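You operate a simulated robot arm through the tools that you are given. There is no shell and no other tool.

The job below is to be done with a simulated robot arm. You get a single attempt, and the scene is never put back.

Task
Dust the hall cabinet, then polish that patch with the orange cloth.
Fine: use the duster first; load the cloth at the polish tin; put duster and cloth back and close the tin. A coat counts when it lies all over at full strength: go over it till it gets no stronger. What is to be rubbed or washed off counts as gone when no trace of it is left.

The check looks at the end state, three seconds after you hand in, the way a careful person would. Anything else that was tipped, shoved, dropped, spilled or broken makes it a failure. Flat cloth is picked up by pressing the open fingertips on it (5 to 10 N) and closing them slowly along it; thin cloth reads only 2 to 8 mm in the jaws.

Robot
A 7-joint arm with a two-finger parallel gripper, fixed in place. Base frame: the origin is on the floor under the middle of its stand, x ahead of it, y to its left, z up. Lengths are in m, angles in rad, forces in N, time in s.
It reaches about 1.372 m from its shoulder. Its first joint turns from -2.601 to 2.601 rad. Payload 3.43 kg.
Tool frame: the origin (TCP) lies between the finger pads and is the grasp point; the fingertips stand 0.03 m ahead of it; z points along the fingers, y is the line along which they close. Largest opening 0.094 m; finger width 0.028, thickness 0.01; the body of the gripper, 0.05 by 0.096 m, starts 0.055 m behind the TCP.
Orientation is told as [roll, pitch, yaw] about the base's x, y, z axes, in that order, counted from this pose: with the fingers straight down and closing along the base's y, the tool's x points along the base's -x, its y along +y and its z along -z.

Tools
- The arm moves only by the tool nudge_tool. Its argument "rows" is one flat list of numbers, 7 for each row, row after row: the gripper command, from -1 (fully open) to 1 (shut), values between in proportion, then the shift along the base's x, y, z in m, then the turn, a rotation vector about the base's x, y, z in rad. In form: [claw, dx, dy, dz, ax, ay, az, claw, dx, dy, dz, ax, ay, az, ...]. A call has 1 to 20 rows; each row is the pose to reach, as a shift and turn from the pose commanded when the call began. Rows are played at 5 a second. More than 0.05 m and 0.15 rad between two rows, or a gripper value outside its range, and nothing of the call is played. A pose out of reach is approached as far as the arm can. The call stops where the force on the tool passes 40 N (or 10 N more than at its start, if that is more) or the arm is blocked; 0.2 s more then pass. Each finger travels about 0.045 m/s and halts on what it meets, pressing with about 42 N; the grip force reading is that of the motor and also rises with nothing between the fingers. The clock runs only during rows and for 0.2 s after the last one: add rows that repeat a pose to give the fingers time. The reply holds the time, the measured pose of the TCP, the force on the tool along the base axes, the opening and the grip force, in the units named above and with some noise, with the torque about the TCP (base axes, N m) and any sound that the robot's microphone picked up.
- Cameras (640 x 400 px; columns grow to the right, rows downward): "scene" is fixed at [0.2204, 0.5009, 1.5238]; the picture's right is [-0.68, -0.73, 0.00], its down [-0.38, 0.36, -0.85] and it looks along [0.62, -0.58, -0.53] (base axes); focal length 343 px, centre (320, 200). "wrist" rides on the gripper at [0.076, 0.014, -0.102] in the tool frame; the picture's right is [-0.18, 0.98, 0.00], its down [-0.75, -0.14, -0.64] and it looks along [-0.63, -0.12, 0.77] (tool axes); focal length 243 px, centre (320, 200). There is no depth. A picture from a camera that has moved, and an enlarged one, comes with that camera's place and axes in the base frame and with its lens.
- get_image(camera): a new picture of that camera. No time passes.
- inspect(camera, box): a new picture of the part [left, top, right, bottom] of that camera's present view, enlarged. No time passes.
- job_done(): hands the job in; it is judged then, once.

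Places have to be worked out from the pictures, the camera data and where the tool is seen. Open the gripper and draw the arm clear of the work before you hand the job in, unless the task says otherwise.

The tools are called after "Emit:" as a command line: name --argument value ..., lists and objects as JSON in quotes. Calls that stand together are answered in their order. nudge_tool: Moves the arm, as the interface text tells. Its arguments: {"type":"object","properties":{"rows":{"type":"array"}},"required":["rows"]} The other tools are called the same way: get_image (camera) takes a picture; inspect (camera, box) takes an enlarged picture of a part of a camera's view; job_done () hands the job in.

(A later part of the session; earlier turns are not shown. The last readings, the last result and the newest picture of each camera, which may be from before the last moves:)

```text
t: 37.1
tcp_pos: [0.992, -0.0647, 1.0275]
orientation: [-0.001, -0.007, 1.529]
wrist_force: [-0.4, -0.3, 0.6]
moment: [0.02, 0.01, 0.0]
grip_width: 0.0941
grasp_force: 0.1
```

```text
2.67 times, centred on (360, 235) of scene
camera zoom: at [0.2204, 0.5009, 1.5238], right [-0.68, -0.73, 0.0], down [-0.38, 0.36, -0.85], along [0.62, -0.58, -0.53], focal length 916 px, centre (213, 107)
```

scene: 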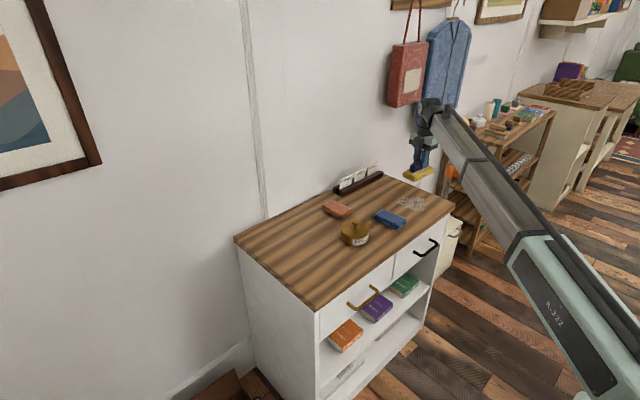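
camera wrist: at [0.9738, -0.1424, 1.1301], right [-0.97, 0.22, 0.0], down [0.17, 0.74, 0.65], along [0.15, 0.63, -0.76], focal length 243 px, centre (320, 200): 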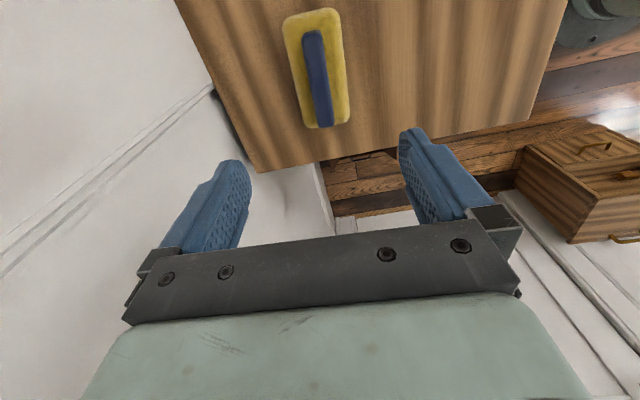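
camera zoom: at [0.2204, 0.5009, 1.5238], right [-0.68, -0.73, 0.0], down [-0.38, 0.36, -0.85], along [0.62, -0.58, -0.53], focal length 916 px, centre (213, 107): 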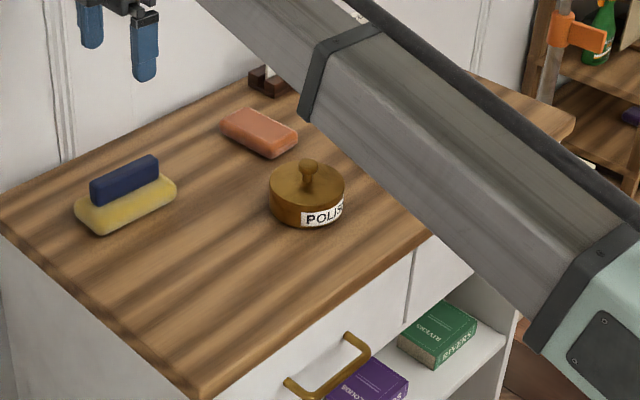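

The duster is back exactly as it was. Next is the tin: its knob top triangulates to (0.834,-0.237,0.846). I move above it while turning back to yaw 0, and will check the dusted patch on the way.

Emit:
nudge_tool --rows '[-1, -0.014, -0.015, 0, 0, 0, -0.14, -1, -0.028, -0.03, 0, 0, 0, -0.28, -1, -0.043, -0.046, 0, 0, 0, -0.42, -1, -0.057, -0.062, 0, 0, 0, -0.56, -1, -0.072, -0.078, 0, 0, 0, -0.7, -1, -0.086, -0.094, 0, 0, 0, -0.84, -1, -0.1, -0.11, 0, 0, 0, -0.98, -1, -0.115, -0.126, 0, 0, 0, -1.12, -1, -0.13, -0.141, 0, 0, 0, -1.26, -1, -0.144, -0.157, 0, 0, 0, -1.4, -1, -0.158, -0.172, 0, 0, 0, -1.53, -1, -0.158, -0.172, 0, 0, 0, -1.53]'

Emit:
get_image --camera "wrist"

Emit:
get_image --camera "scene"

```text
t: 39.7
tcp_pos: [0.8349, -0.2384, 1.0303]
orientation: [-0.002, -0.006, -0.001]
wrist_force: [0.8, 0.3, 0.3]
moment: [0.02, 0.02, -0.01]
grip_width: 0.0941
grasp_force: 0.0
```

```text
taken
camera wrist: at [0.757, -0.2247, 1.1321], right [0.19, 0.98, 0.0], down [0.75, -0.14, 0.65], along [0.64, -0.12, -0.76], focal length 243 px, centre (320, 200)
```

wrist: 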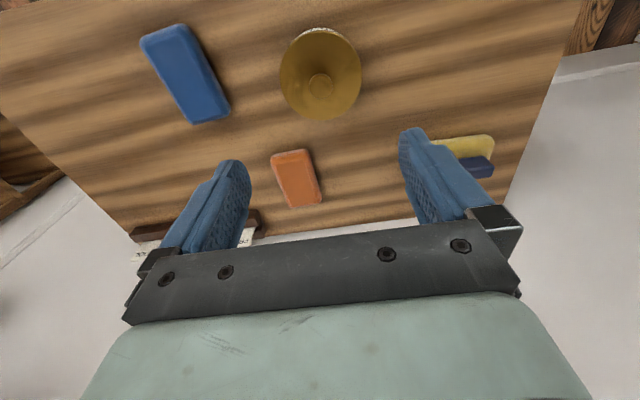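

```text
taken
```

scene: 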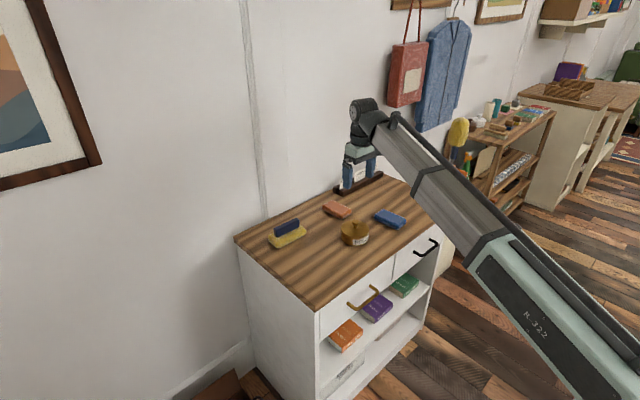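

The knob is nearly centred under the gripper. I zoom in to refine its position and see how much room there is to set down the lid.

Emit:
inspect --camera "wrist" --box '[240, 10, 400, 110]'

Emit:
inspect --camera "wrist" --box '[120, 10, 440, 250]'

```text
4.00 times, centred on (320, 60) of wrist
camera zoom: at [0.757, -0.2247, 1.1321], right [0.19, 0.98, 0.0], down [0.75, -0.14, 0.65], along [0.64, -0.12, -0.76], focal length 970 px, centre (320, 760)
```

zoom: 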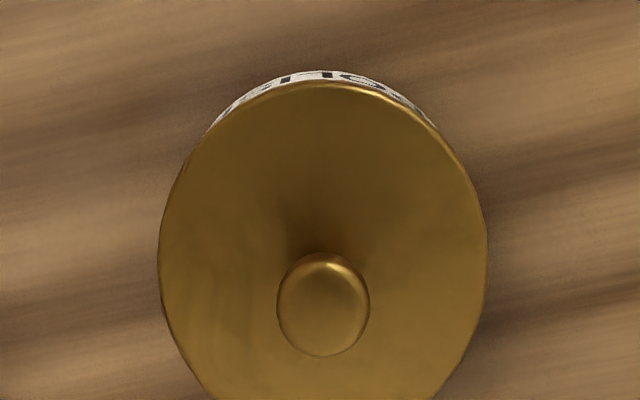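

```text
1.67 times, centred on (280, 130) of wrist
camera zoom: at [0.757, -0.2247, 1.1321], right [0.19, 0.98, 0.0], down [0.75, -0.14, 0.65], along [0.64, -0.12, -0.76], focal length 404 px, centre (387, 317)
```

zoom: 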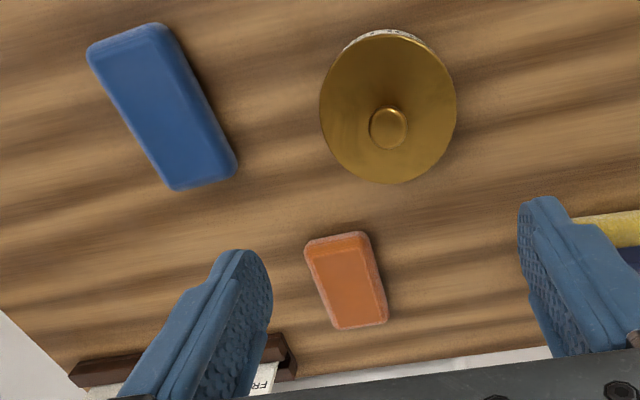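

The knob (26 mm) is centred at about (0.834,-0.2385). I descend until the tips are just above the lid, at TCP z≈0.856, and close on the knob.

Emit:
nudge_tool --rows '[-1, 0, 0, -0.03, 0, 0.003, 0, -1, -0.001, 0, -0.07, 0, 0.003, 0, -1, -0.001, 0, -0.11, 0, 0.003, 0, -1, -0.001, 0, -0.14, 0, 0.003, 0, -1, -0.001, 0, -0.16, 0, 0.003, 0, -1, -0.001, 0, -0.17, 0, 0.003, 0, -1, -0.001, 0, -0.174, 0, 0.003, 0, -0.4, -0.001, 0, -0.174, 0, 0.003, 0, 0.1, -0.001, 0, -0.174, 0, 0.003, 0, 0.4, -0.001, 0, -0.174, 0, 0.003, 0, 0.8, -0.001, 0, -0.174, 0, 0.003, 0, 1, -0.001, 0, -0.174, 0, 0.003, 0, 1, -0.001, 0, -0.174, 0, 0.003, 0, 1, -0.001, 0, -0.174, 0, 0.003, 0]'

Emit:
get_image --camera "wrist"

Emit:
inspect --camera "scene" --box '[310, 180, 400, 260]'

```text
t: 42.7
tcp_pos: [0.8337, -0.2393, 0.8547]
orientation: [0.0, -0.004, -0.001]
wrist_force: [0.0, 0.0, 1.0]
moment: [-0.01, 0.01, -0.01]
grip_width: 0.0246
grasp_force: 41.5
heard: snap
```

```text
taken
camera wrist: at [0.7563, -0.2249, 0.9583], right [0.18, 0.98, 0.0], down [0.75, -0.14, 0.65], along [0.63, -0.12, -0.76], focal length 243 px, centre (320, 200)
```

wrist: 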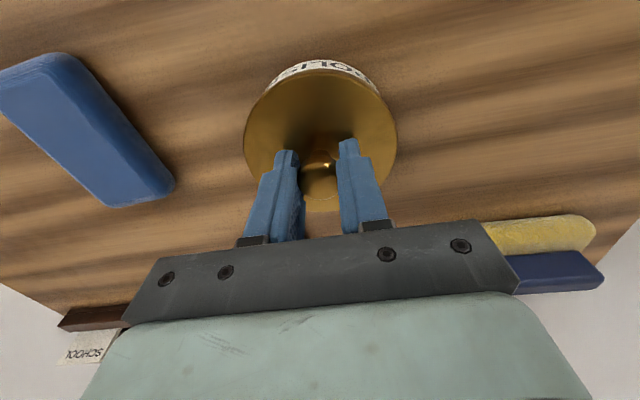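

```text
5.00 times, centred on (355, 220) of scene
camera zoom: at [0.2204, 0.5009, 1.5238], right [-0.68, -0.73, 0.0], down [-0.38, 0.36, -0.85], along [0.62, -0.58, -0.53], focal length 1717 px, centre (145, 100)
```

zoom: 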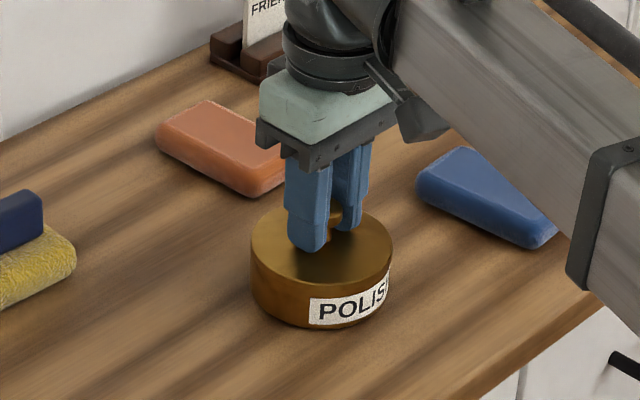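

I hold the knob (24.6 mm). A snap was heard, perhaps from the lid's seating. I lift gently in small steps and watch the force.

Emit:
nudge_tool --rows '[1, 0, 0, 0.003, 0, 0, 0, 1, 0, 0, 0.006, 0, 0, 0, 1, 0, 0, 0.01, 0, 0, 0, 1, 0, 0, 0.015, 0, 0, 0]'

Emit:
inspect --camera "scene" --box '[310, 180, 400, 260]'

```text
t: 43.7
tcp_pos: [0.8316, -0.2375, 0.87]
orientation: [0.0, -0.005, 0.0]
wrist_force: [-0.2, 0.1, -0.2]
moment: [-0.02, 0.01, 0.0]
grip_width: 0.0242
grasp_force: 41.6
```

```text
5.00 times, centred on (355, 220) of scene
camera zoom: at [0.2204, 0.5009, 1.5238], right [-0.68, -0.73, 0.0], down [-0.38, 0.36, -0.85], along [0.62, -0.58, -0.53], focal length 1717 px, centre (145, 100)
```

zoom: 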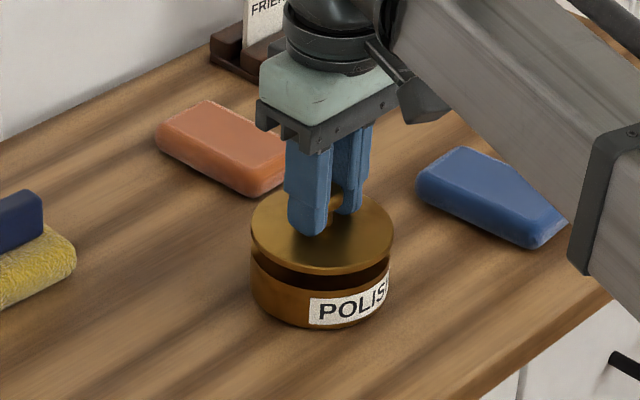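

The lid lifts off cleanly. I raise it, carry it to the free front-left area near (0.82,-0.04), and look into the tin from there.

Emit:
nudge_tool --rows '[1, 0, 0, 0.02, 0, 0, 0, 1, 0, 0, 0.05, 0, 0, 0, 1, 0, 0, 0.08, 0, 0, 0, 1, 0, 0.03, 0.08, 0, 0, 0, 1, -0.002, 0.06, 0.08, 0, 0, 0, 1, -0.004, 0.09, 0.08, 0, 0, 0, 1, -0.006, 0.12, 0.08, 0, 0, 0, 1, -0.008, 0.15, 0.08, 0, 0, 0, 1, -0.01, 0.18, 0.08, 0, 0, 0, 1, -0.01, 0.195, 0.08, 0, 0, 0, 1, -0.01, 0.195, 0.08, 0, 0, 0]'

Emit:
get_image --camera "wrist"

Emit:
inspect --camera "scene" --box '[260, 170, 420, 270]'

```text
t: 46.1
tcp_pos: [0.8207, -0.0431, 0.9512]
orientation: [-0.002, -0.005, 0.001]
wrist_force: [-0.3, 0.6, -1.0]
moment: [0.0, 0.02, 0.0]
grip_width: 0.0246
grasp_force: 42.4
```

```text
taken
camera wrist: at [0.7452, -0.0288, 1.0531], right [0.18, 0.98, 0.0], down [0.75, -0.14, 0.65], along [0.63, -0.12, -0.76], focal length 243 px, centre (320, 200)
```

wrist: 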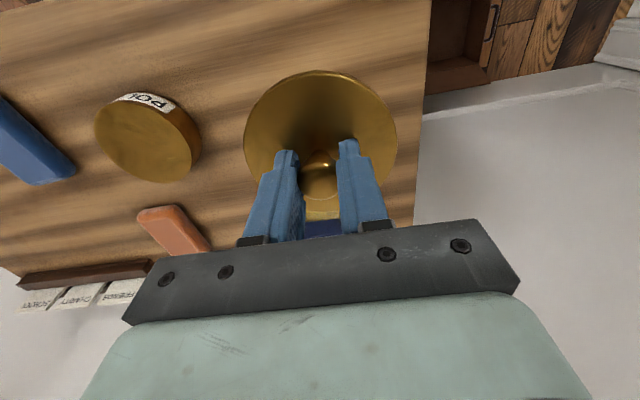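

```text
4.00 times, centred on (340, 220) of scene
camera zoom: at [0.2204, 0.5009, 1.5238], right [-0.68, -0.73, 0.0], down [-0.38, 0.36, -0.85], along [0.62, -0.58, -0.53], focal length 1373 px, centre (240, 120)
```

zoom: 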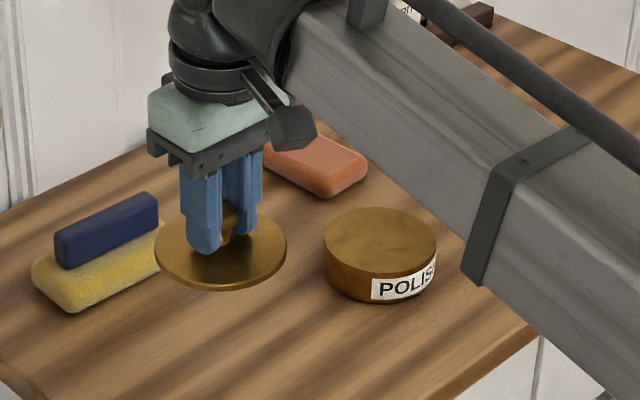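

The tin is filled to the brim with polish, and the lid is a thin disc. I lower the lid toward the tabletop, slowing before contact.

Emit:
nudge_tool --rows '[1, 0, 0, -0.03, 0, 0, 0, 1, 0, 0, -0.06, 0, 0, 0, 1, 0, 0, -0.09, 0, 0, 0, 1, 0, 0, -0.108, 0, 0.003, 0, 1, 0, 0, -0.114, 0, 0.003, 0, 1, 0, 0, -0.118, 0, 0.003, 0, 1, 0, 0, -0.121, 0, 0.003, 0, 1, 0, 0, -0.123, 0, 0.003, 0, 1, 0, 0, -0.125, 0, 0.003, 0]'

Emit:
inspect --camera "scene" --box '[260, 190, 380, 280]'

```text
t: 48.1
tcp_pos: [0.8219, -0.0434, 0.8241]
orientation: [-0.001, -0.001, 0.0]
wrist_force: [0.5, -0.2, -0.8]
moment: [-0.02, 0.02, 0.02]
grip_width: 0.0247
grasp_force: 42.6
```

```text
4.44 times, centred on (320, 235) of scene
camera zoom: at [0.2204, 0.5009, 1.5238], right [-0.68, -0.73, 0.0], down [-0.38, 0.36, -0.85], along [0.62, -0.58, -0.53], focal length 1526 px, centre (320, 44)
```

zoom: 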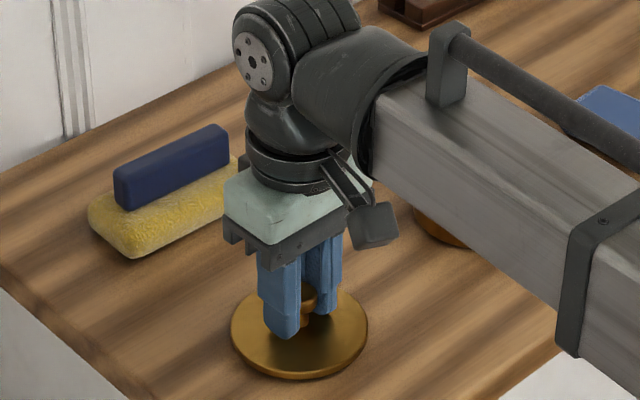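

There's still no contact at 0.824, and the lid is very near the wood. I continue with 1 mm steps.

Emit:
nudge_tool --rows '[1, 0, 0, -0.001, 0, 0, 0, 1, 0, 0, -0.002, 0, 0, 0, 1, 0, 0, -0.003, 0, 0, 0, 1, 0, 0, -0.004, 0, 0, 0]'

```text
t: 49.1
tcp_pos: [0.823, -0.0432, 0.8204]
orientation: [-0.003, -0.003, 0.001]
wrist_force: [0.4, -0.4, -0.2]
moment: [0.0, -0.01, -0.02]
grip_width: 0.0248
grasp_force: 41.7
```

I see no contact at 0.8204 either, so I keep easing down.

Emit:
nudge_tool --rows '[1, 0, 0, -0.001, 0, 0, 0, 1, 0, 0, -0.002, 0, 0, 0, 1, 0, 0, -0.003, 0, 0, 0]'

Emit:
inspect --camera "scene" --box '[290, 230, 350, 270]'

```text
t: 49.9
tcp_pos: [0.8235, -0.0437, 0.8201]
orientation: [-0.002, -0.003, 0.0]
wrist_force: [-0.7, -0.2, 24.5]
moment: [0.2, -0.02, 0.1]
grip_width: 0.0242
grasp_force: 42.4
```

```text
10.00 times, centred on (320, 250) of scene
camera zoom: at [0.2204, 0.5009, 1.5238], right [-0.68, -0.73, 0.0], down [-0.38, 0.36, -0.85], along [0.62, -0.58, -0.53], focal length 3433 px, centre (320, -300)
```

zoom: 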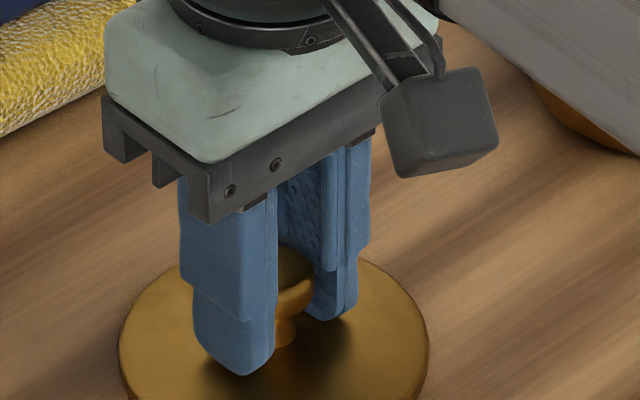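

The lid is on the table, with contact at TCP z≈0.820. That puts the tin's top about 35 mm above the tabletop. I relieve the press, open slowly and rise.

Emit:
nudge_tool --rows '[1, 0, 0, 0.002, 0, 0, 0, 0.3, 0, 0, 0.002, 0, 0, 0, 0.1, 0, 0, 0.002, 0, 0, 0, -0.2, 0, 0, 0.002, 0, 0, 0, -0.4, 0, 0, 0.004, 0, 0, 0, -0.4, 0, 0, 0.02, 0, 0, 0, -0.4, 0, 0, 0.05, 0, 0, 0, -0.6, 0, 0, 0.09, 0, 0, 0, -1, 0, 0, 0.13, 0, 0, 0, -1, 0, 0, 0.17, 0, 0, 0, -1, 0, 0, 0.17, 0, 0, 0]'

Emit:
get_image --camera "wrist"

Emit:
inspect --camera "scene" --box '[250, 180, 410, 280]'

```text
t: 52.3
tcp_pos: [0.8261, -0.0409, 0.9915]
orientation: [-0.001, -0.001, -0.001]
wrist_force: [-0.6, -0.2, 0.5]
moment: [-0.02, -0.03, 0.02]
grip_width: 0.094
grasp_force: 0.0
```

```text
taken
camera wrist: at [0.7495, -0.0274, 1.093], right [0.18, 0.98, 0.0], down [0.75, -0.14, 0.64], along [0.63, -0.12, -0.77], focal length 243 px, centre (320, 200)
```

wrist: 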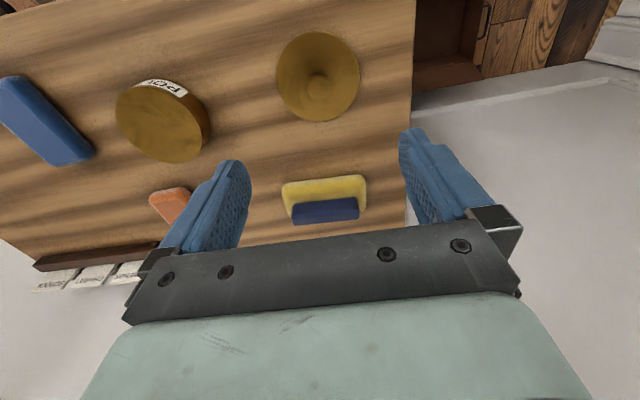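

```text
4.00 times, centred on (330, 230) of scene
camera zoom: at [0.2204, 0.5009, 1.5238], right [-0.68, -0.73, 0.0], down [-0.38, 0.36, -0.85], along [0.62, -0.58, -0.53], focal length 1373 px, centre (280, 80)
```

zoom: 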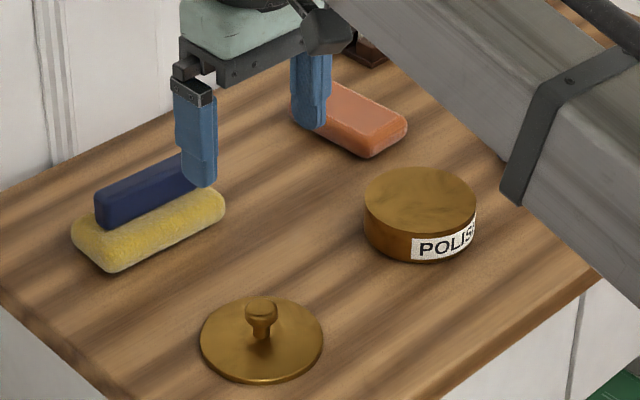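

The lid rests flat at (0.824,-0.043). Now I move over the orange cloth at about (0.985,-0.306) to see its exact pose.

Emit:
nudge_tool --rows '[-1, 0.015, -0.033, 0.005, 0, 0, 0, -1, 0.035, -0.066, 0.01, 0, 0, 0, -1, 0.055, -0.1, 0.01, 0, 0, 0, -1, 0.075, -0.133, 0.01, 0, 0, 0, -1, 0.095, -0.166, 0.01, 0, 0, 0, -1, 0.115, -0.2, 0.01, 0, 0, 0, -1, 0.135, -0.233, 0.01, 0, 0, 0, -1, 0.158, -0.265, 0.01, 0, 0, 0, -1, 0.158, -0.265, 0.01, 0, 0, 0]'

Emit:
get_image --camera "wrist"

Emit:
inspect --camera "wrist" --box '[220, 20, 420, 145]'

Emit:
inspect --camera "scene" --box '[310, 180, 370, 225]'

```text
t: 54.3
tcp_pos: [0.9798, -0.3104, 0.9968]
orientation: [-0.002, -0.002, 0.001]
wrist_force: [0.1, 0.1, -0.6]
moment: [0.05, -0.01, 0.0]
grip_width: 0.0939
grasp_force: 0.2
```

```text
taken
camera wrist: at [0.9047, -0.2956, 1.1007], right [0.18, 0.98, 0.0], down [0.75, -0.14, 0.64], along [0.63, -0.12, -0.77], focal length 243 px, centre (320, 200)
```

wrist: 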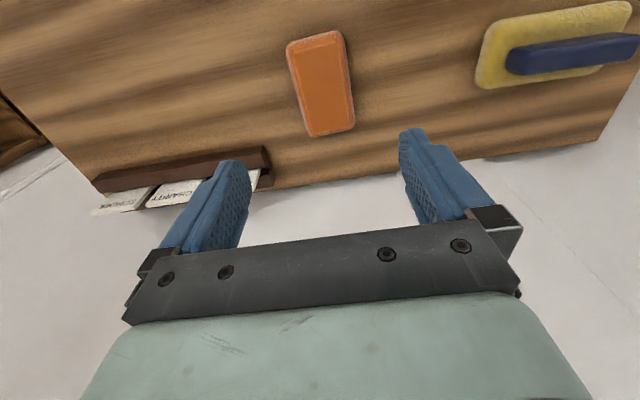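

```text
3.20 times, centred on (320, 82) of wrist
camera zoom: at [0.9047, -0.2956, 1.1007], right [0.18, 0.98, 0.0], down [0.75, -0.14, 0.64], along [0.63, -0.12, -0.77], focal length 776 px, centre (320, 576)
```

zoom: 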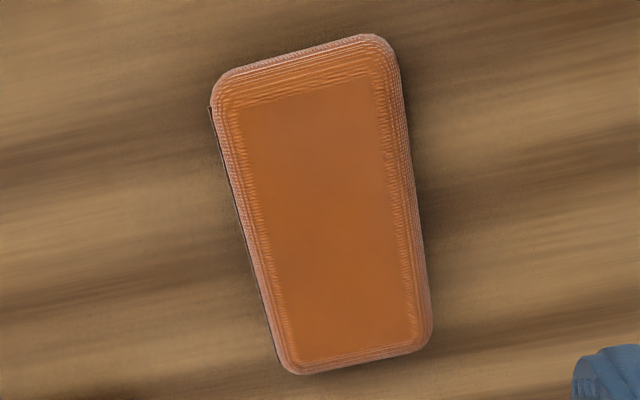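

```text
8.89 times, centred on (340, 202) of scene
camera zoom: at [0.2204, 0.5009, 1.5238], right [-0.68, -0.73, 0.0], down [-0.38, 0.36, -0.85], along [0.62, -0.58, -0.53], focal length 3052 px, centre (142, 178)
```

zoom: 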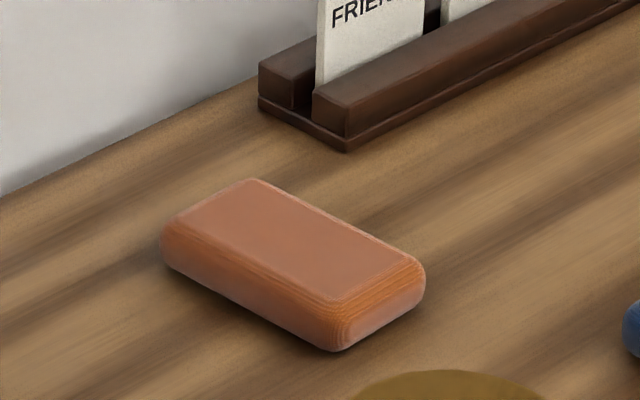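

The orange cloth is a pad of about 105×63 mm at (0.988,-0.308), aligned with x, so closing along y at yaw 0 suits it. I descend with open fingers to TCP z≈0.812.

Emit:
nudge_tool --rows '[-1, 0.003, 0.001, -0.03, 0, 0, 0.01, -1, 0.006, 0.002, -0.07, 0, 0, 0.02, -1, 0.009, 0.002, -0.11, 0, 0, 0.02, -1, 0.009, 0.002, -0.14, 0, 0, 0.02, -1, 0.009, 0.002, -0.165, 0, 0, 0.02, -1, 0.009, 0.002, -0.178, 0, 0, 0.02, -1, 0.009, 0.002, -0.185, 0, 0, 0.02, -1, 0.009, 0.002, -0.185, 0, 0, 0.02]'

Emit:
get_image --camera "wrist"

Emit:
inspect --camera "scene" --box '[300, 160, 390, 230]'

```text
t: 56.1
tcp_pos: [0.9903, -0.3071, 0.8133]
orientation: [-0.002, -0.002, 0.02]
wrist_force: [-0.2, -0.9, -0.3]
moment: [-0.02, -0.01, 0.01]
grip_width: 0.0937
grasp_force: 0.0
```

```text
taken
camera wrist: at [0.9136, -0.2955, 0.9161], right [0.17, 0.99, 0.0], down [0.76, -0.13, 0.64], along [0.63, -0.11, -0.77], focal length 243 px, centre (320, 200)
```

wrist: 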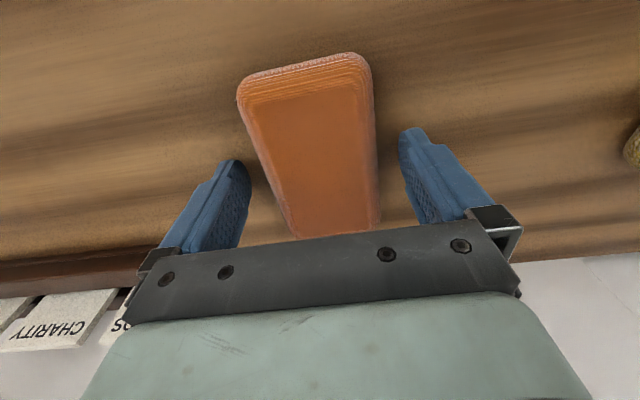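

```text
5.71 times, centred on (345, 195) of scene
camera zoom: at [0.2204, 0.5009, 1.5238], right [-0.68, -0.73, 0.0], down [-0.38, 0.36, -0.85], along [0.62, -0.58, -0.53], focal length 1962 px, centre (177, 229)
```

zoom: 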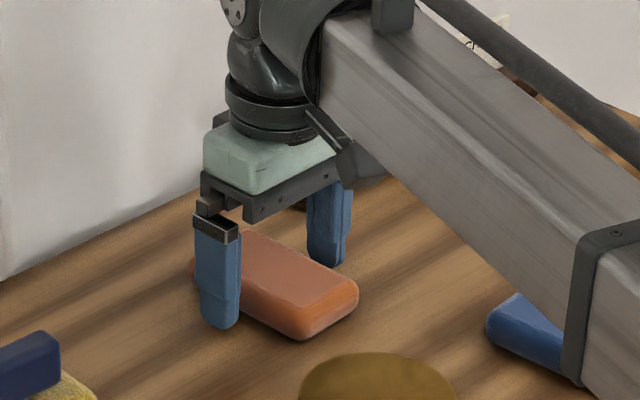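

The fingers straddle the cloth cleanly. I go 2 mm lower and close slowly.

Emit:
nudge_tool --rows '[-1, 0, 0, -0.002, 0, 0, 0, -0.4, 0, 0, -0.002, 0, 0, 0, -0.2, 0, 0, -0.002, 0, 0, 0, 0, 0, 0, -0.002, 0, 0, 0, 0.5, 0, 0, -0.002, 0, 0, 0, 1, 0, 0, -0.002, 0, 0, 0, 1, 0, 0, -0.002, 0, 0, 0, 1, 0, 0, -0.002, 0, 0, 0]'

Emit:
get_image --camera "wrist"

```text
t: 57.9
tcp_pos: [0.9905, -0.3072, 0.8127]
orientation: [-0.002, -0.001, 0.019]
wrist_force: [0.3, 0.4, -0.7]
moment: [-0.02, 0.01, 0.03]
grip_width: 0.0636
grasp_force: 42.5
```

```text
taken
camera wrist: at [0.9137, -0.2949, 0.9141], right [0.17, 0.99, 0.0], down [0.76, -0.13, 0.64], along [0.63, -0.11, -0.77], focal length 243 px, centre (320, 200)
```

wrist: 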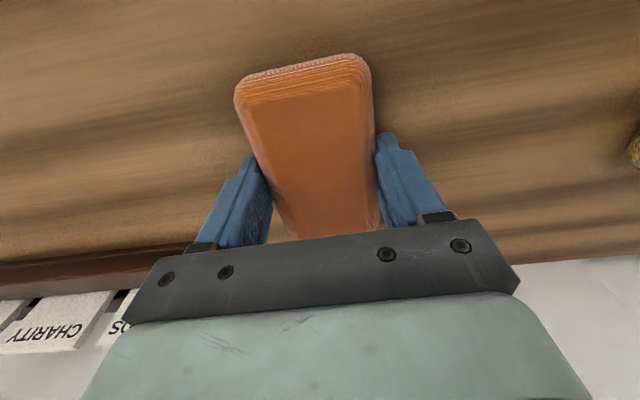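

The cloth is held (63.6 mm, 42 N), and its home pose is TCP (0.9905,-0.3072,0.812), yaw 0.02. I lift it and carry it over the tin.

Emit:
nudge_tool --rows '[1, 0, 0, 0.01, 0, 0, 0, 1, 0, 0, 0.03, 0, 0, 0, 1, 0, 0, 0.06, 0, 0, 0, 1, 0, 0, 0.09, 0, 0, 0, 1, -0.03, 0.013, 0.09, 0, 0, 0, 1, -0.06, 0.026, 0.09, 0, 0, 0, 1, -0.09, 0.039, 0.09, 0, 0, 0, 1, -0.12, 0.052, 0.09, 0, 0, 0, 1, -0.145, 0.062, 0.09, 0, 0, 0, 1, -0.158, 0.068, 0.09, 0, 0, 0, 1, -0.158, 0.068, 0.09, 0, 0, 0]'

Emit:
get_image --camera "wrist"

Emit:
inspect --camera "scene" --box '[300, 160, 420, 260]'

```text
t: 60.3
tcp_pos: [0.8318, -0.2388, 0.9025]
orientation: [0.0, -0.001, 0.018]
wrist_force: [-0.1, 0.3, 0.2]
moment: [0.04, -0.01, 0.0]
grip_width: 0.0635
grasp_force: 42.2
```

```text
taken
camera wrist: at [0.7555, -0.2263, 1.0045], right [0.17, 0.99, 0.0], down [0.76, -0.13, 0.64], along [0.63, -0.11, -0.77], focal length 243 px, centre (320, 200)
```

wrist: 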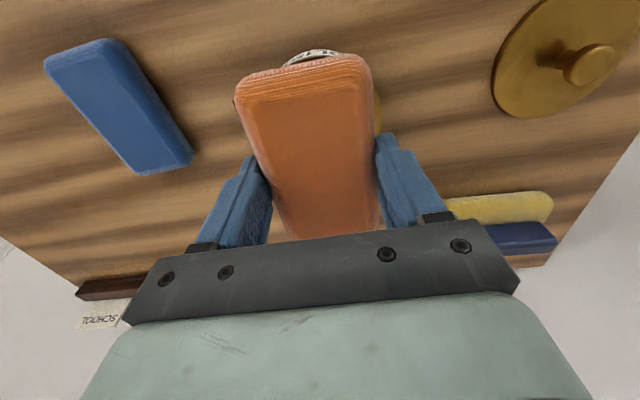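

```text
4.00 times, centred on (360, 210) of scene
camera zoom: at [0.2204, 0.5009, 1.5238], right [-0.68, -0.73, 0.0], down [-0.38, 0.36, -0.85], along [0.62, -0.58, -0.53], focal length 1373 px, centre (160, 160)
```

zoom: 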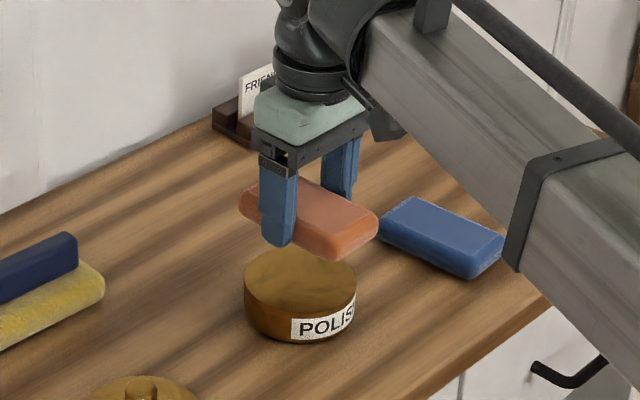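

The cloth is held level right over the open tin. I lower toward the polish, expecting contact near TCP z 0.846, in small final steps.

Emit:
nudge_tool --rows '[1, 0, 0, -0.02, 0, 0, 0, 1, 0, 0, -0.04, 0, 0, 0, 1, 0, 0, -0.048, 0, 0, 0, 1, 0, 0, -0.051, 0, 0, 0, 1, 0, 0, -0.053, 0, 0, 0, 1, 0, 0, -0.0545, 0, 0, 0]'

```text
t: 61.7
tcp_pos: [0.8321, -0.2391, 0.8459]
orientation: [-0.001, -0.003, 0.019]
wrist_force: [1.5, -0.3, 11.6]
moment: [0.13, 0.09, 0.0]
grip_width: 0.0638
grasp_force: 41.7
```

Contact is made at about 12 N. I hold it there with small twists and tiny strokes to load the cloth without shifting the tin.

Emit:
nudge_tool --rows '[1, 0, 0, 0, 0, 0, 0, 1, 0.003, 0, 0, 0, 0, 0.05, 1, 0, 0.003, 0, 0, 0, 0.08, 1, -0.003, 0, 0, 0, 0, 0.05, 1, 0, -0.003, 0, 0, 0, 0, 1, 0.003, 0, 0, 0, 0, -0.05, 1, 0, 0.003, 0, 0, 0, -0.08, 1, -0.003, 0, 0, 0, 0, -0.05, 1, 0, -0.003, 0, 0, 0, 0, 1, 0, 0, 0, 0, 0, 0, 1, 0, 0, 0, 0, 0, 0]'

Emit:
nudge_tool --rows '[1, 0, 0, 0.005, 0, 0, 0, 1, 0, 0, 0.02, 0, 0, 0, 1, 0, 0, 0.045, 0, 0, 0, 1, 0, 0, 0.07, 0, 0, 0, 1, 0, 0, 0.07, 0, 0, 0]'

Emit:
inspect --camera "scene" --box '[300, 160, 420, 260]'

Emit:
get_image --camera "wrist"

```text
t: 64.1
tcp_pos: [0.8302, -0.238, 0.846]
orientation: [-0.001, -0.004, 0.017]
wrist_force: [-4.6, -5.5, 14.1]
moment: [-0.02, 0.13, 0.03]
grip_width: 0.0637
grasp_force: 41.9
```

```text
t: 65.3
tcp_pos: [0.832, -0.2375, 0.9168]
orientation: [-0.001, -0.002, 0.019]
wrist_force: [-0.5, -0.1, -0.4]
moment: [0.02, 0.02, 0.0]
grip_width: 0.0637
grasp_force: 41.8
```

```text
4.00 times, centred on (360, 210) of scene
camera zoom: at [0.2204, 0.5009, 1.5238], right [-0.68, -0.73, 0.0], down [-0.38, 0.36, -0.85], along [0.62, -0.58, -0.53], focal length 1373 px, centre (160, 160)
```

zoom: 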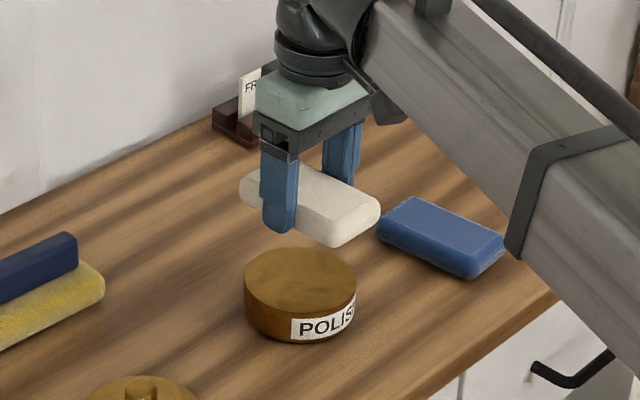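

```text
taken
camera wrist: at [0.7546, -0.2258, 1.0191], right [0.17, 0.99, 0.0], down [0.76, -0.13, 0.64], along [0.63, -0.11, -0.77], focal length 243 px, centre (320, 200)
```

wrist: 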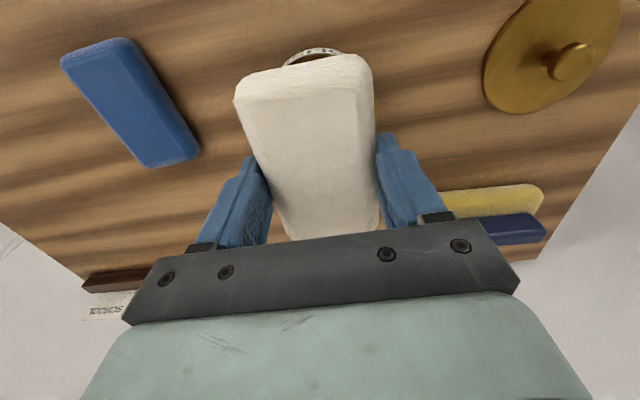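

The cloth has turned creamy, so it is loaded, and the tin has not moved. I carry it over the blue cloth at safe height to the patch at (0.819,-0.582).

Emit:
nudge_tool --rows '[1, -0.001, -0.02, 0.02, 0, 0, 0, 1, -0.002, -0.05, 0.03, 0, 0, 0, 1, -0.004, -0.09, 0.03, 0, 0, 0, 1, -0.006, -0.13, 0.03, 0, 0, 0, 1, -0.008, -0.17, 0.03, 0, 0, 0, 1, -0.01, -0.21, 0.03, 0, 0, 0, 1, -0.012, -0.25, 0.03, 0, 0, 0, 1, -0.013, -0.29, 0.03, 0, 0, 0, 1, -0.013, -0.325, 0.02, 0, 0, 0, 1, -0.013, -0.344, 0.0, 0, 0, 0, 1, -0.013, -0.344, -0.02, 0, 0, 0, 1, -0.013, -0.344, -0.05, 0, 0, 0, 1, -0.013, -0.344, -0.08, 0, 0, 0, 1, -0.013, -0.344, -0.095, 0, 0, 0, 1, -0.013, -0.344, -0.1, 0, 0, 0]'

Emit:
inspect --camera "scene" --box '[370, 150, 470, 230]'

```text
t: 68.5
tcp_pos: [0.8182, -0.583, 0.8171]
orientation: [-0.001, -0.002, 0.019]
wrist_force: [-0.6, -0.8, -0.4]
moment: [-0.03, -0.03, 0.03]
grip_width: 0.0638
grasp_force: 42.0
```

```text
5.00 times, centred on (420, 190) of scene
camera zoom: at [0.2204, 0.5009, 1.5238], right [-0.68, -0.73, 0.0], down [-0.38, 0.36, -0.85], along [0.62, -0.58, -0.53], focal length 1717 px, centre (-180, 250)
```

zoom: 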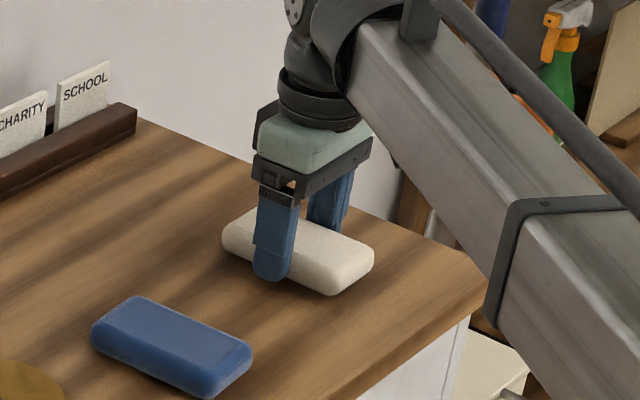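

The cloth hovers a few mm above the patch. I ease down to contact in small steps.

Emit:
nudge_tool --rows '[1, 0, 0, -0.002, 0, 0, 0, 1, 0, 0, -0.0035, 0, 0, 0, 1, 0, 0, -0.0045, 0, 0, 0, 1, 0, 0, -0.0055, 0, 0, 0]'

```text
t: 69.5
tcp_pos: [0.8181, -0.5832, 0.8121]
orientation: [-0.002, -0.001, 0.02]
wrist_force: [-0.3, -0.1, -0.5]
moment: [0.0, -0.02, 0.02]
grip_width: 0.0636
grasp_force: 41.9
```

No force yet at 0.8121, so I go a little lower.

Emit:
nudge_tool --rows '[1, 0, 0, -0.0007, 0, 0, 0, 1, 0, 0, -0.0014, 0, 0, 0, 1, 0, 0, -0.002, 0, 0, 0]'

```text
t: 70.3
tcp_pos: [0.8186, -0.5833, 0.8119]
orientation: [-0.002, -0.003, 0.019]
wrist_force: [2.4, -2.7, 17.1]
moment: [0.11, 0.22, 0.0]
grip_width: 0.0636
grasp_force: 41.7
```

Contact at about 17 N. I rub in y-strokes over the patch at two x offsets, covering roughly x 0.76–0.88 and y -0.645…-0.52.

Emit:
nudge_tool --rows '[1, -0.004, 0.01, 0.0005, 0, 0, 0, 1, -0.007, 0.03, 0.0005, 0, 0, 0, 1, -0.007, 0.01, 0.0005, 0, 0, 0, 1, -0.007, -0.01, 0.0005, 0, 0, 0, 1, -0.007, -0.032, 0.0005, 0, 0, 0, 1, 0.0, -0.032, 0.0005, 0, 0, 0, 1, 0.009, -0.032, 0.0005, 0, 0, 0, 1, 0.009, -0.01, 0.0005, 0, 0, 0, 1, 0.009, 0.01, 0.0005, 0, 0, 0, 1, 0.009, 0.03, 0.0005, 0, 0, 0, 1, 0.009, 0.01, 0.0005, 0, 0, 0, 1, 0.009, -0.01, 0.0005, 0, 0, 0, 1, 0.009, -0.032, 0.0005, 0, 0, 0, 1, 0.0, -0.032, 0.0005, 0, 0, 0, 1, -0.007, -0.032, 0.0005, 0, 0, 0, 1, -0.007, -0.01, 0.0005, 0, 0, 0, 1, -0.007, 0.01, 0.0005, 0, 0, 0, 1, -0.007, 0.03, 0.0005, 0, 0, 0, 1, 0, 0.015, 0.0005, 0, 0, 0, 1, 0, 0, 0.0005, 0, 0, 0]'

Emit:
inspect --camera "scene" --box '[370, 150, 470, 230]'

```text
t: 72.3
tcp_pos: [0.8274, -0.5789, 0.8099]
orientation: [-0.004, -0.005, 0.019]
wrist_force: [-2.5, 3.4, 11.6]
moment: [0.36, 0.15, 0.07]
grip_width: 0.0638
grasp_force: 42.4
stopped in row 10: the force on the tool passed its limit at 41 N (the readings are from after the stop); the commanded pose is now the measured one
```

```text
5.00 times, centred on (420, 190) of scene
camera zoom: at [0.2204, 0.5009, 1.5238], right [-0.68, -0.73, 0.0], down [-0.38, 0.36, -0.85], along [0.62, -0.58, -0.53], focal length 1717 px, centre (-180, 250)
```

zoom: 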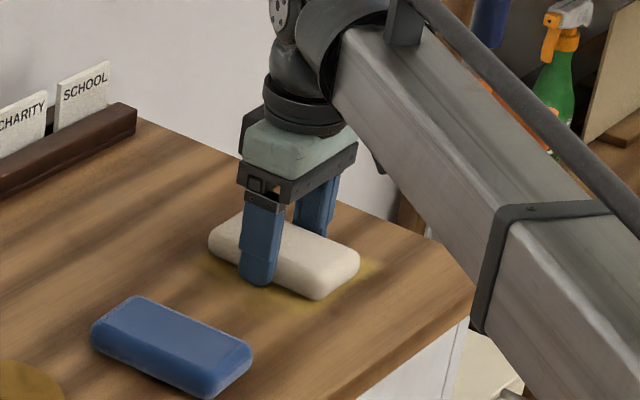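

A golden coat is appearing, and a spike stopped the call. I continue with slower strokes and a slightly lighter press.

Emit:
nudge_tool --rows '[1, 0, 0.013, 0.0004, 0, 0, 0, 1, 0, 0.026, 0.0004, 0, 0, 0, 1, 0, 0.012, 0.0004, 0, 0, 0, 1, 0, -0.003, 0.0004, 0, 0, 0, 1, 0, -0.018, 0.0004, 0, 0, 0, 1, 0, -0.034, 0.0004, 0, 0, 0, 1, -0.008, -0.034, 0.0004, 0, 0, 0, 1, -0.016, -0.034, 0.0004, 0, 0, 0, 1, -0.016, -0.018, 0.0004, 0, 0, 0, 1, -0.016, -0.003, 0.0004, 0, 0, 0, 1, -0.016, 0.012, 0.0004, 0, 0, 0, 1, -0.016, 0.026, 0.0004, 0, 0, 0, 1, -0.016, 0.012, 0.0004, 0, 0, 0, 1, -0.016, -0.003, 0.0004, 0, 0, 0, 1, -0.016, -0.018, 0.0004, 0, 0, 0, 1, -0.016, -0.034, 0.0004, 0, 0, 0, 1, -0.008, -0.034, 0.0004, 0, 0, 0, 1, -0.004, -0.018, 0.0004, 0, 0, 0, 1, 0, -0.003, 0.0004, 0, 0, 0]'

Emit:
inspect --camera "scene" --box '[370, 150, 470, 230]'

```text
t: 76.3
tcp_pos: [0.8288, -0.5827, 0.8102]
orientation: [-0.006, -0.005, 0.02]
wrist_force: [-1.5, -1.5, 2.1]
moment: [0.04, 0.05, 0.03]
grip_width: 0.0638
grasp_force: 42.4
```

```text
5.00 times, centred on (420, 190) of scene
camera zoom: at [0.2204, 0.5009, 1.5238], right [-0.68, -0.73, 0.0], down [-0.38, 0.36, -0.85], along [0.62, -0.58, -0.53], focal length 1717 px, centre (-180, 250)
```

zoom: 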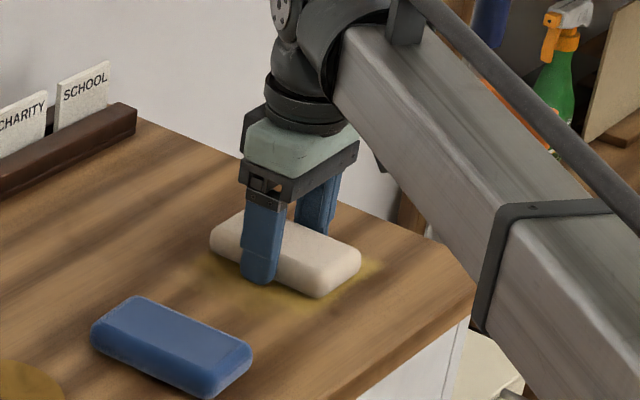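

The force is now only 2 N, so I press slightly more and do another round of strokes before lifting to check the coat.

Emit:
nudge_tool --rows '[1, 0, 0.0, -0.0006, 0, 0, 0, 1, 0, 0.015, -0.0006, 0, 0, 0, 1, 0, 0.029, -0.0006, 0, 0, 0, 1, 0, 0.015, -0.0006, 0, 0, 0, 1, 0, 0.0, -0.0006, 0, 0, 0, 1, 0, -0.015, -0.0006, 0, 0, 0, 1, 0, -0.03, -0.0006, 0, 0, 0, 1, -0.009, -0.03, -0.0006, 0, 0, 0, 1, -0.017, -0.03, -0.0006, 0, 0, 0, 1, -0.017, -0.015, -0.0006, 0, 0, 0, 1, -0.017, 0.0, -0.0006, 0, 0, 0, 1, -0.017, 0.015, -0.0006, 0, 0, 0, 1, -0.017, 0.029, -0.0006, 0, 0, 0, 1, -0.009, 0.029, -0.0006, 0, 0, 0, 1, -0.009, 0.015, -0.0006, 0, 0, 0, 1, -0.009, 0.0, -0.0006, 0, 0, 0, 1, -0.009, -0.015, -0.0006, 0, 0, 0, 1, -0.009, -0.03, -0.0006, 0, 0, 0, 1, -0.009, -0.015, -0.0006, 0, 0, 0, 1, -0.009, 0, -0.0006, 0, 0, 0]'

Emit:
nudge_tool --rows '[1, 0, 0, 0.005, 0, 0, 0, 1, 0, 0, 0.03, 0, 0, 0, 1, 0, 0, 0.07, 0, 0, 0, 1, 0, 0, 0.11, 0, 0, 0, 1, 0, 0, 0.11, 0, 0, 0]'

Emit:
inspect --camera "scene" --box '[370, 150, 470, 230]'

Emit:
get_image --camera "wrist"

```text
t: 80.5
tcp_pos: [0.8188, -0.5828, 0.811]
orientation: [-0.007, -0.006, 0.019]
wrist_force: [0.6, -9.9, 23.8]
moment: [0.36, 0.09, 0.06]
grip_width: 0.0634
grasp_force: 42.2
```

```text
t: 81.7
tcp_pos: [0.8185, -0.5815, 0.9212]
orientation: [-0.007, -0.003, 0.02]
wrist_force: [-0.2, 0.9, -0.5]
moment: [0.03, 0.02, -0.03]
grip_width: 0.0635
grasp_force: 42.1
```

```text
5.00 times, centred on (420, 190) of scene
camera zoom: at [0.2204, 0.5009, 1.5238], right [-0.68, -0.73, 0.0], down [-0.38, 0.36, -0.85], along [0.62, -0.58, -0.53], focal length 1717 px, centre (-180, 250)
```

zoom: 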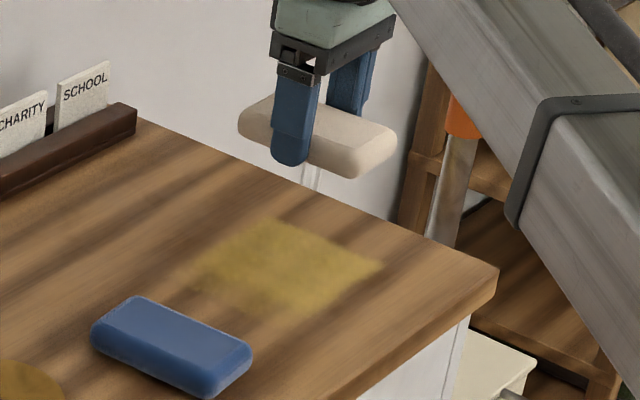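

```text
taken
camera wrist: at [0.7418, -0.5698, 1.0237], right [0.17, 0.99, -0.01], down [0.75, -0.12, 0.65], along [0.64, -0.11, -0.76], focal length 243 px, centre (320, 200)
```

wrist: 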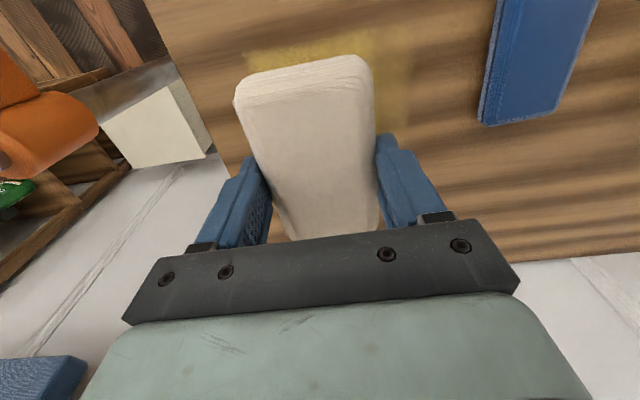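

A golden coat now covers most of the patch, though it looks weaker toward the left and lower side. I zoom in to judge its evenness.

Emit:
inspect --camera "scene" --box '[395, 185, 455, 222]'

Emit:
inspect --camera "wrist" --box '[200, 0, 480, 175]'

```text
10.67 times, centred on (425, 204) of scene
camera zoom: at [0.2204, 0.5009, 1.5238], right [-0.68, -0.73, 0.0], down [-0.38, 0.36, -0.85], along [0.62, -0.58, -0.53], focal length 3662 px, centre (-800, 163)
```

zoom: 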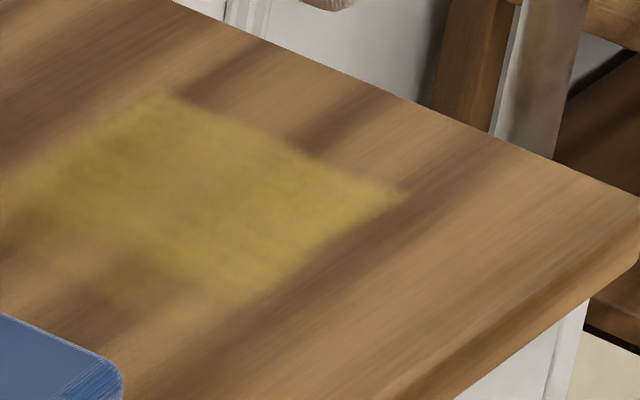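

```text
2.29 times, centred on (340, 88) of wrist
camera zoom: at [0.7418, -0.5698, 1.0237], right [0.17, 0.99, -0.01], down [0.75, -0.12, 0.65], along [0.64, -0.11, -0.76], focal length 555 px, centre (274, 457)
```

zoom: 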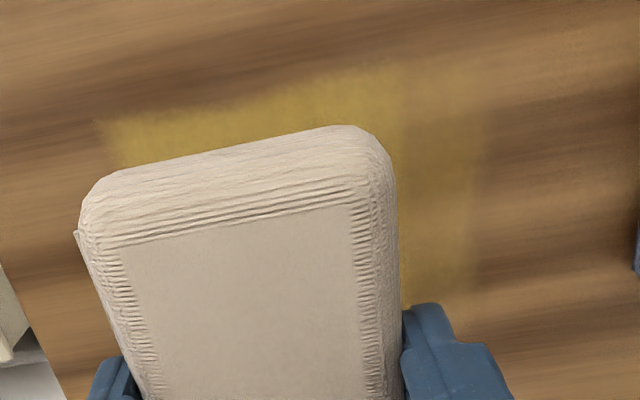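

The coat is strong over x≈0.77–0.87 and y -0.645…-0.53 and fades beyond y≈-0.52. The cloth still holds polish. I go back down and rub over a slightly larger area so the rim gets full strength too.

Emit:
nudge_tool --rows '[1, 0, 0, -0.04, 0.003, 0.003, 0, 1, 0, 0, -0.08, 0.006, 0.003, 0, 1, 0, 0, -0.1, 0.006, 0.003, 0, 1, 0, 0, -0.106, 0.006, 0.003, 0, 1, 0, 0, -0.1085, 0.006, 0.003, 0, 1, 0, 0, -0.1098, 0.006, 0.003, 0, 1, 0, 0, -0.1108, 0.006, 0.003, 0]'

```text
t: 83.3
tcp_pos: [0.8188, -0.5826, 0.8104]
orientation: [0.001, -0.001, 0.02]
wrist_force: [3.0, 3.1, 11.3]
moment: [0.02, -0.22, -0.01]
grip_width: 0.0637
grasp_force: 41.4
```

Contact is steady at 11 N. I rub over three x lanes with slow y-strokes.

Emit:
nudge_tool --rows '[1, -0.007, 0.012, 0, 0, 0, 0, 1, -0.014, 0.026, 0, 0, 0, 0, 1, -0.014, 0.04, 0, 0, 0, 0, 1, -0.014, 0.022, 0, 0, 0, 0, 1, -0.014, 0.004, 0, 0, 0, 0, 1, -0.014, -0.014, 0, 0, 0, 0, 1, -0.014, -0.032, 0, 0, 0, 0, 1, 0.0, -0.032, 0, 0, 0, 0, 1, 0.014, -0.032, 0, 0, 0, 0, 1, 0.014, -0.014, 0, 0, 0, 0, 1, 0.014, 0.004, 0, 0, 0, 0, 1, 0.014, 0.022, 0, 0, 0, 0, 1, 0.014, 0.04, 0, 0, 0, 0, 1, 0.0, 0.04, 0, 0, 0, 0, 1, 0, 0.022, 0, 0, 0, 0, 1, 0, 0.004, 0, 0, 0, 0, 1, 0, -0.014, 0, 0, 0, 0, 1, 0, -0.032, 0, 0, 0, 0, 1, 0, -0.015, 0, 0, 0, 0, 1, 0, 0, 0, 0, 0, 0]'

Emit:
inspect --camera "scene" --box '[370, 150, 470, 230]'

```text
t: 87.2
tcp_pos: [0.8172, -0.6096, 0.811]
orientation: [0.0, -0.002, 0.017]
wrist_force: [-1.8, 1.0, 14.0]
moment: [0.01, -0.04, -0.03]
grip_width: 0.0634
grasp_force: 42.2
stopped in row 19: the force on the tool passed its limit at 41 N (the readings are from after the stop); the commanded pose is now the measured one
```

```text
5.00 times, centred on (420, 190) of scene
camera zoom: at [0.2204, 0.5009, 1.5238], right [-0.68, -0.73, 0.0], down [-0.38, 0.36, -0.85], along [0.62, -0.58, -0.53], focal length 1717 px, centre (-180, 250)
```

zoom: 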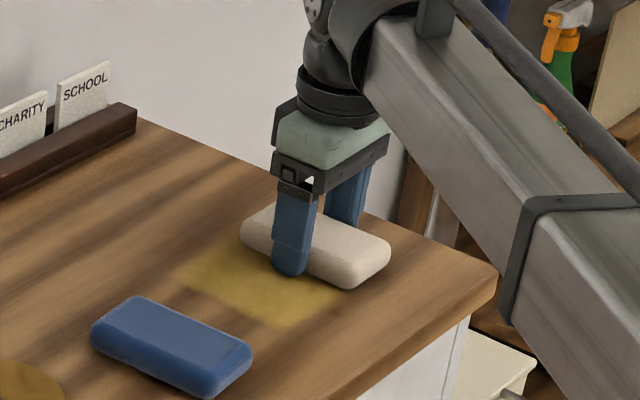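

I lift off to compare the coat.

Emit:
nudge_tool --rows '[1, 0, 0, 0.005, 0, 0, 0, 1, 0, 0, 0.03, 0, 0, 0, 1, 0, 0, 0.07, 0, 0, 0, 1, 0, 0.0, 0.11, 0, 0, 0, 1, 0, 0.0, 0.13, 0, 0, 0]'

Emit:
inspect --camera "scene" --box '[395, 185, 455, 222]'

Emit:
inspect --camera "scene" --box '[370, 150, 470, 230]'

Emit:
get_image --camera "wrist"

```text
t: 88.4
tcp_pos: [0.819, -0.6106, 0.9387]
orientation: [0.002, -0.001, 0.017]
wrist_force: [-0.4, 0.2, -0.7]
moment: [-0.03, -0.02, 0.03]
grip_width: 0.0637
grasp_force: 41.6
```

```text
10.67 times, centred on (425, 204) of scene
camera zoom: at [0.2204, 0.5009, 1.5238], right [-0.68, -0.73, 0.0], down [-0.38, 0.36, -0.85], along [0.62, -0.58, -0.53], focal length 3662 px, centre (-800, 163)
```

zoom: 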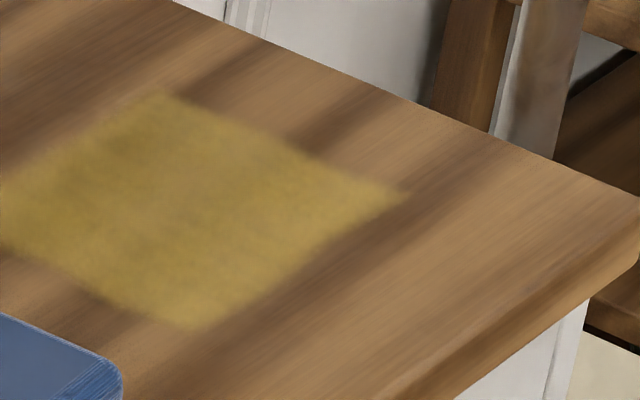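

```text
5.00 times, centred on (420, 190) of scene
camera zoom: at [0.2204, 0.5009, 1.5238], right [-0.68, -0.73, 0.0], down [-0.38, 0.36, -0.85], along [0.62, -0.58, -0.53], focal length 1717 px, centre (-180, 250)
```

zoom: 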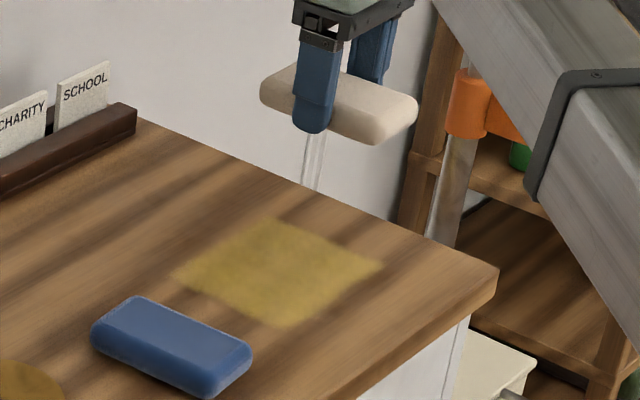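

```text
taken
camera wrist: at [0.744, -0.5981, 1.0413], right [0.17, 0.99, 0.0], down [0.76, -0.13, 0.64], along [0.63, -0.11, -0.77], focal length 243 px, centre (320, 200)
```

wrist: 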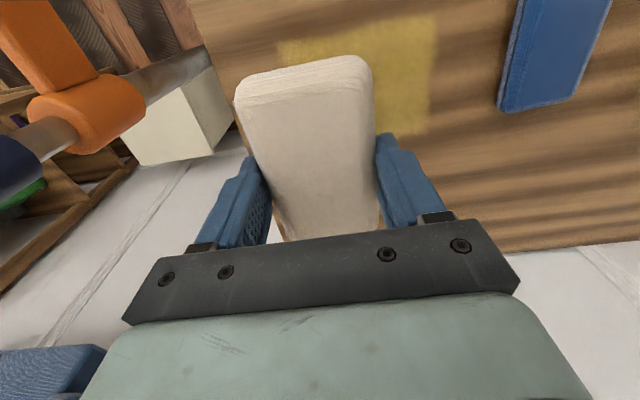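

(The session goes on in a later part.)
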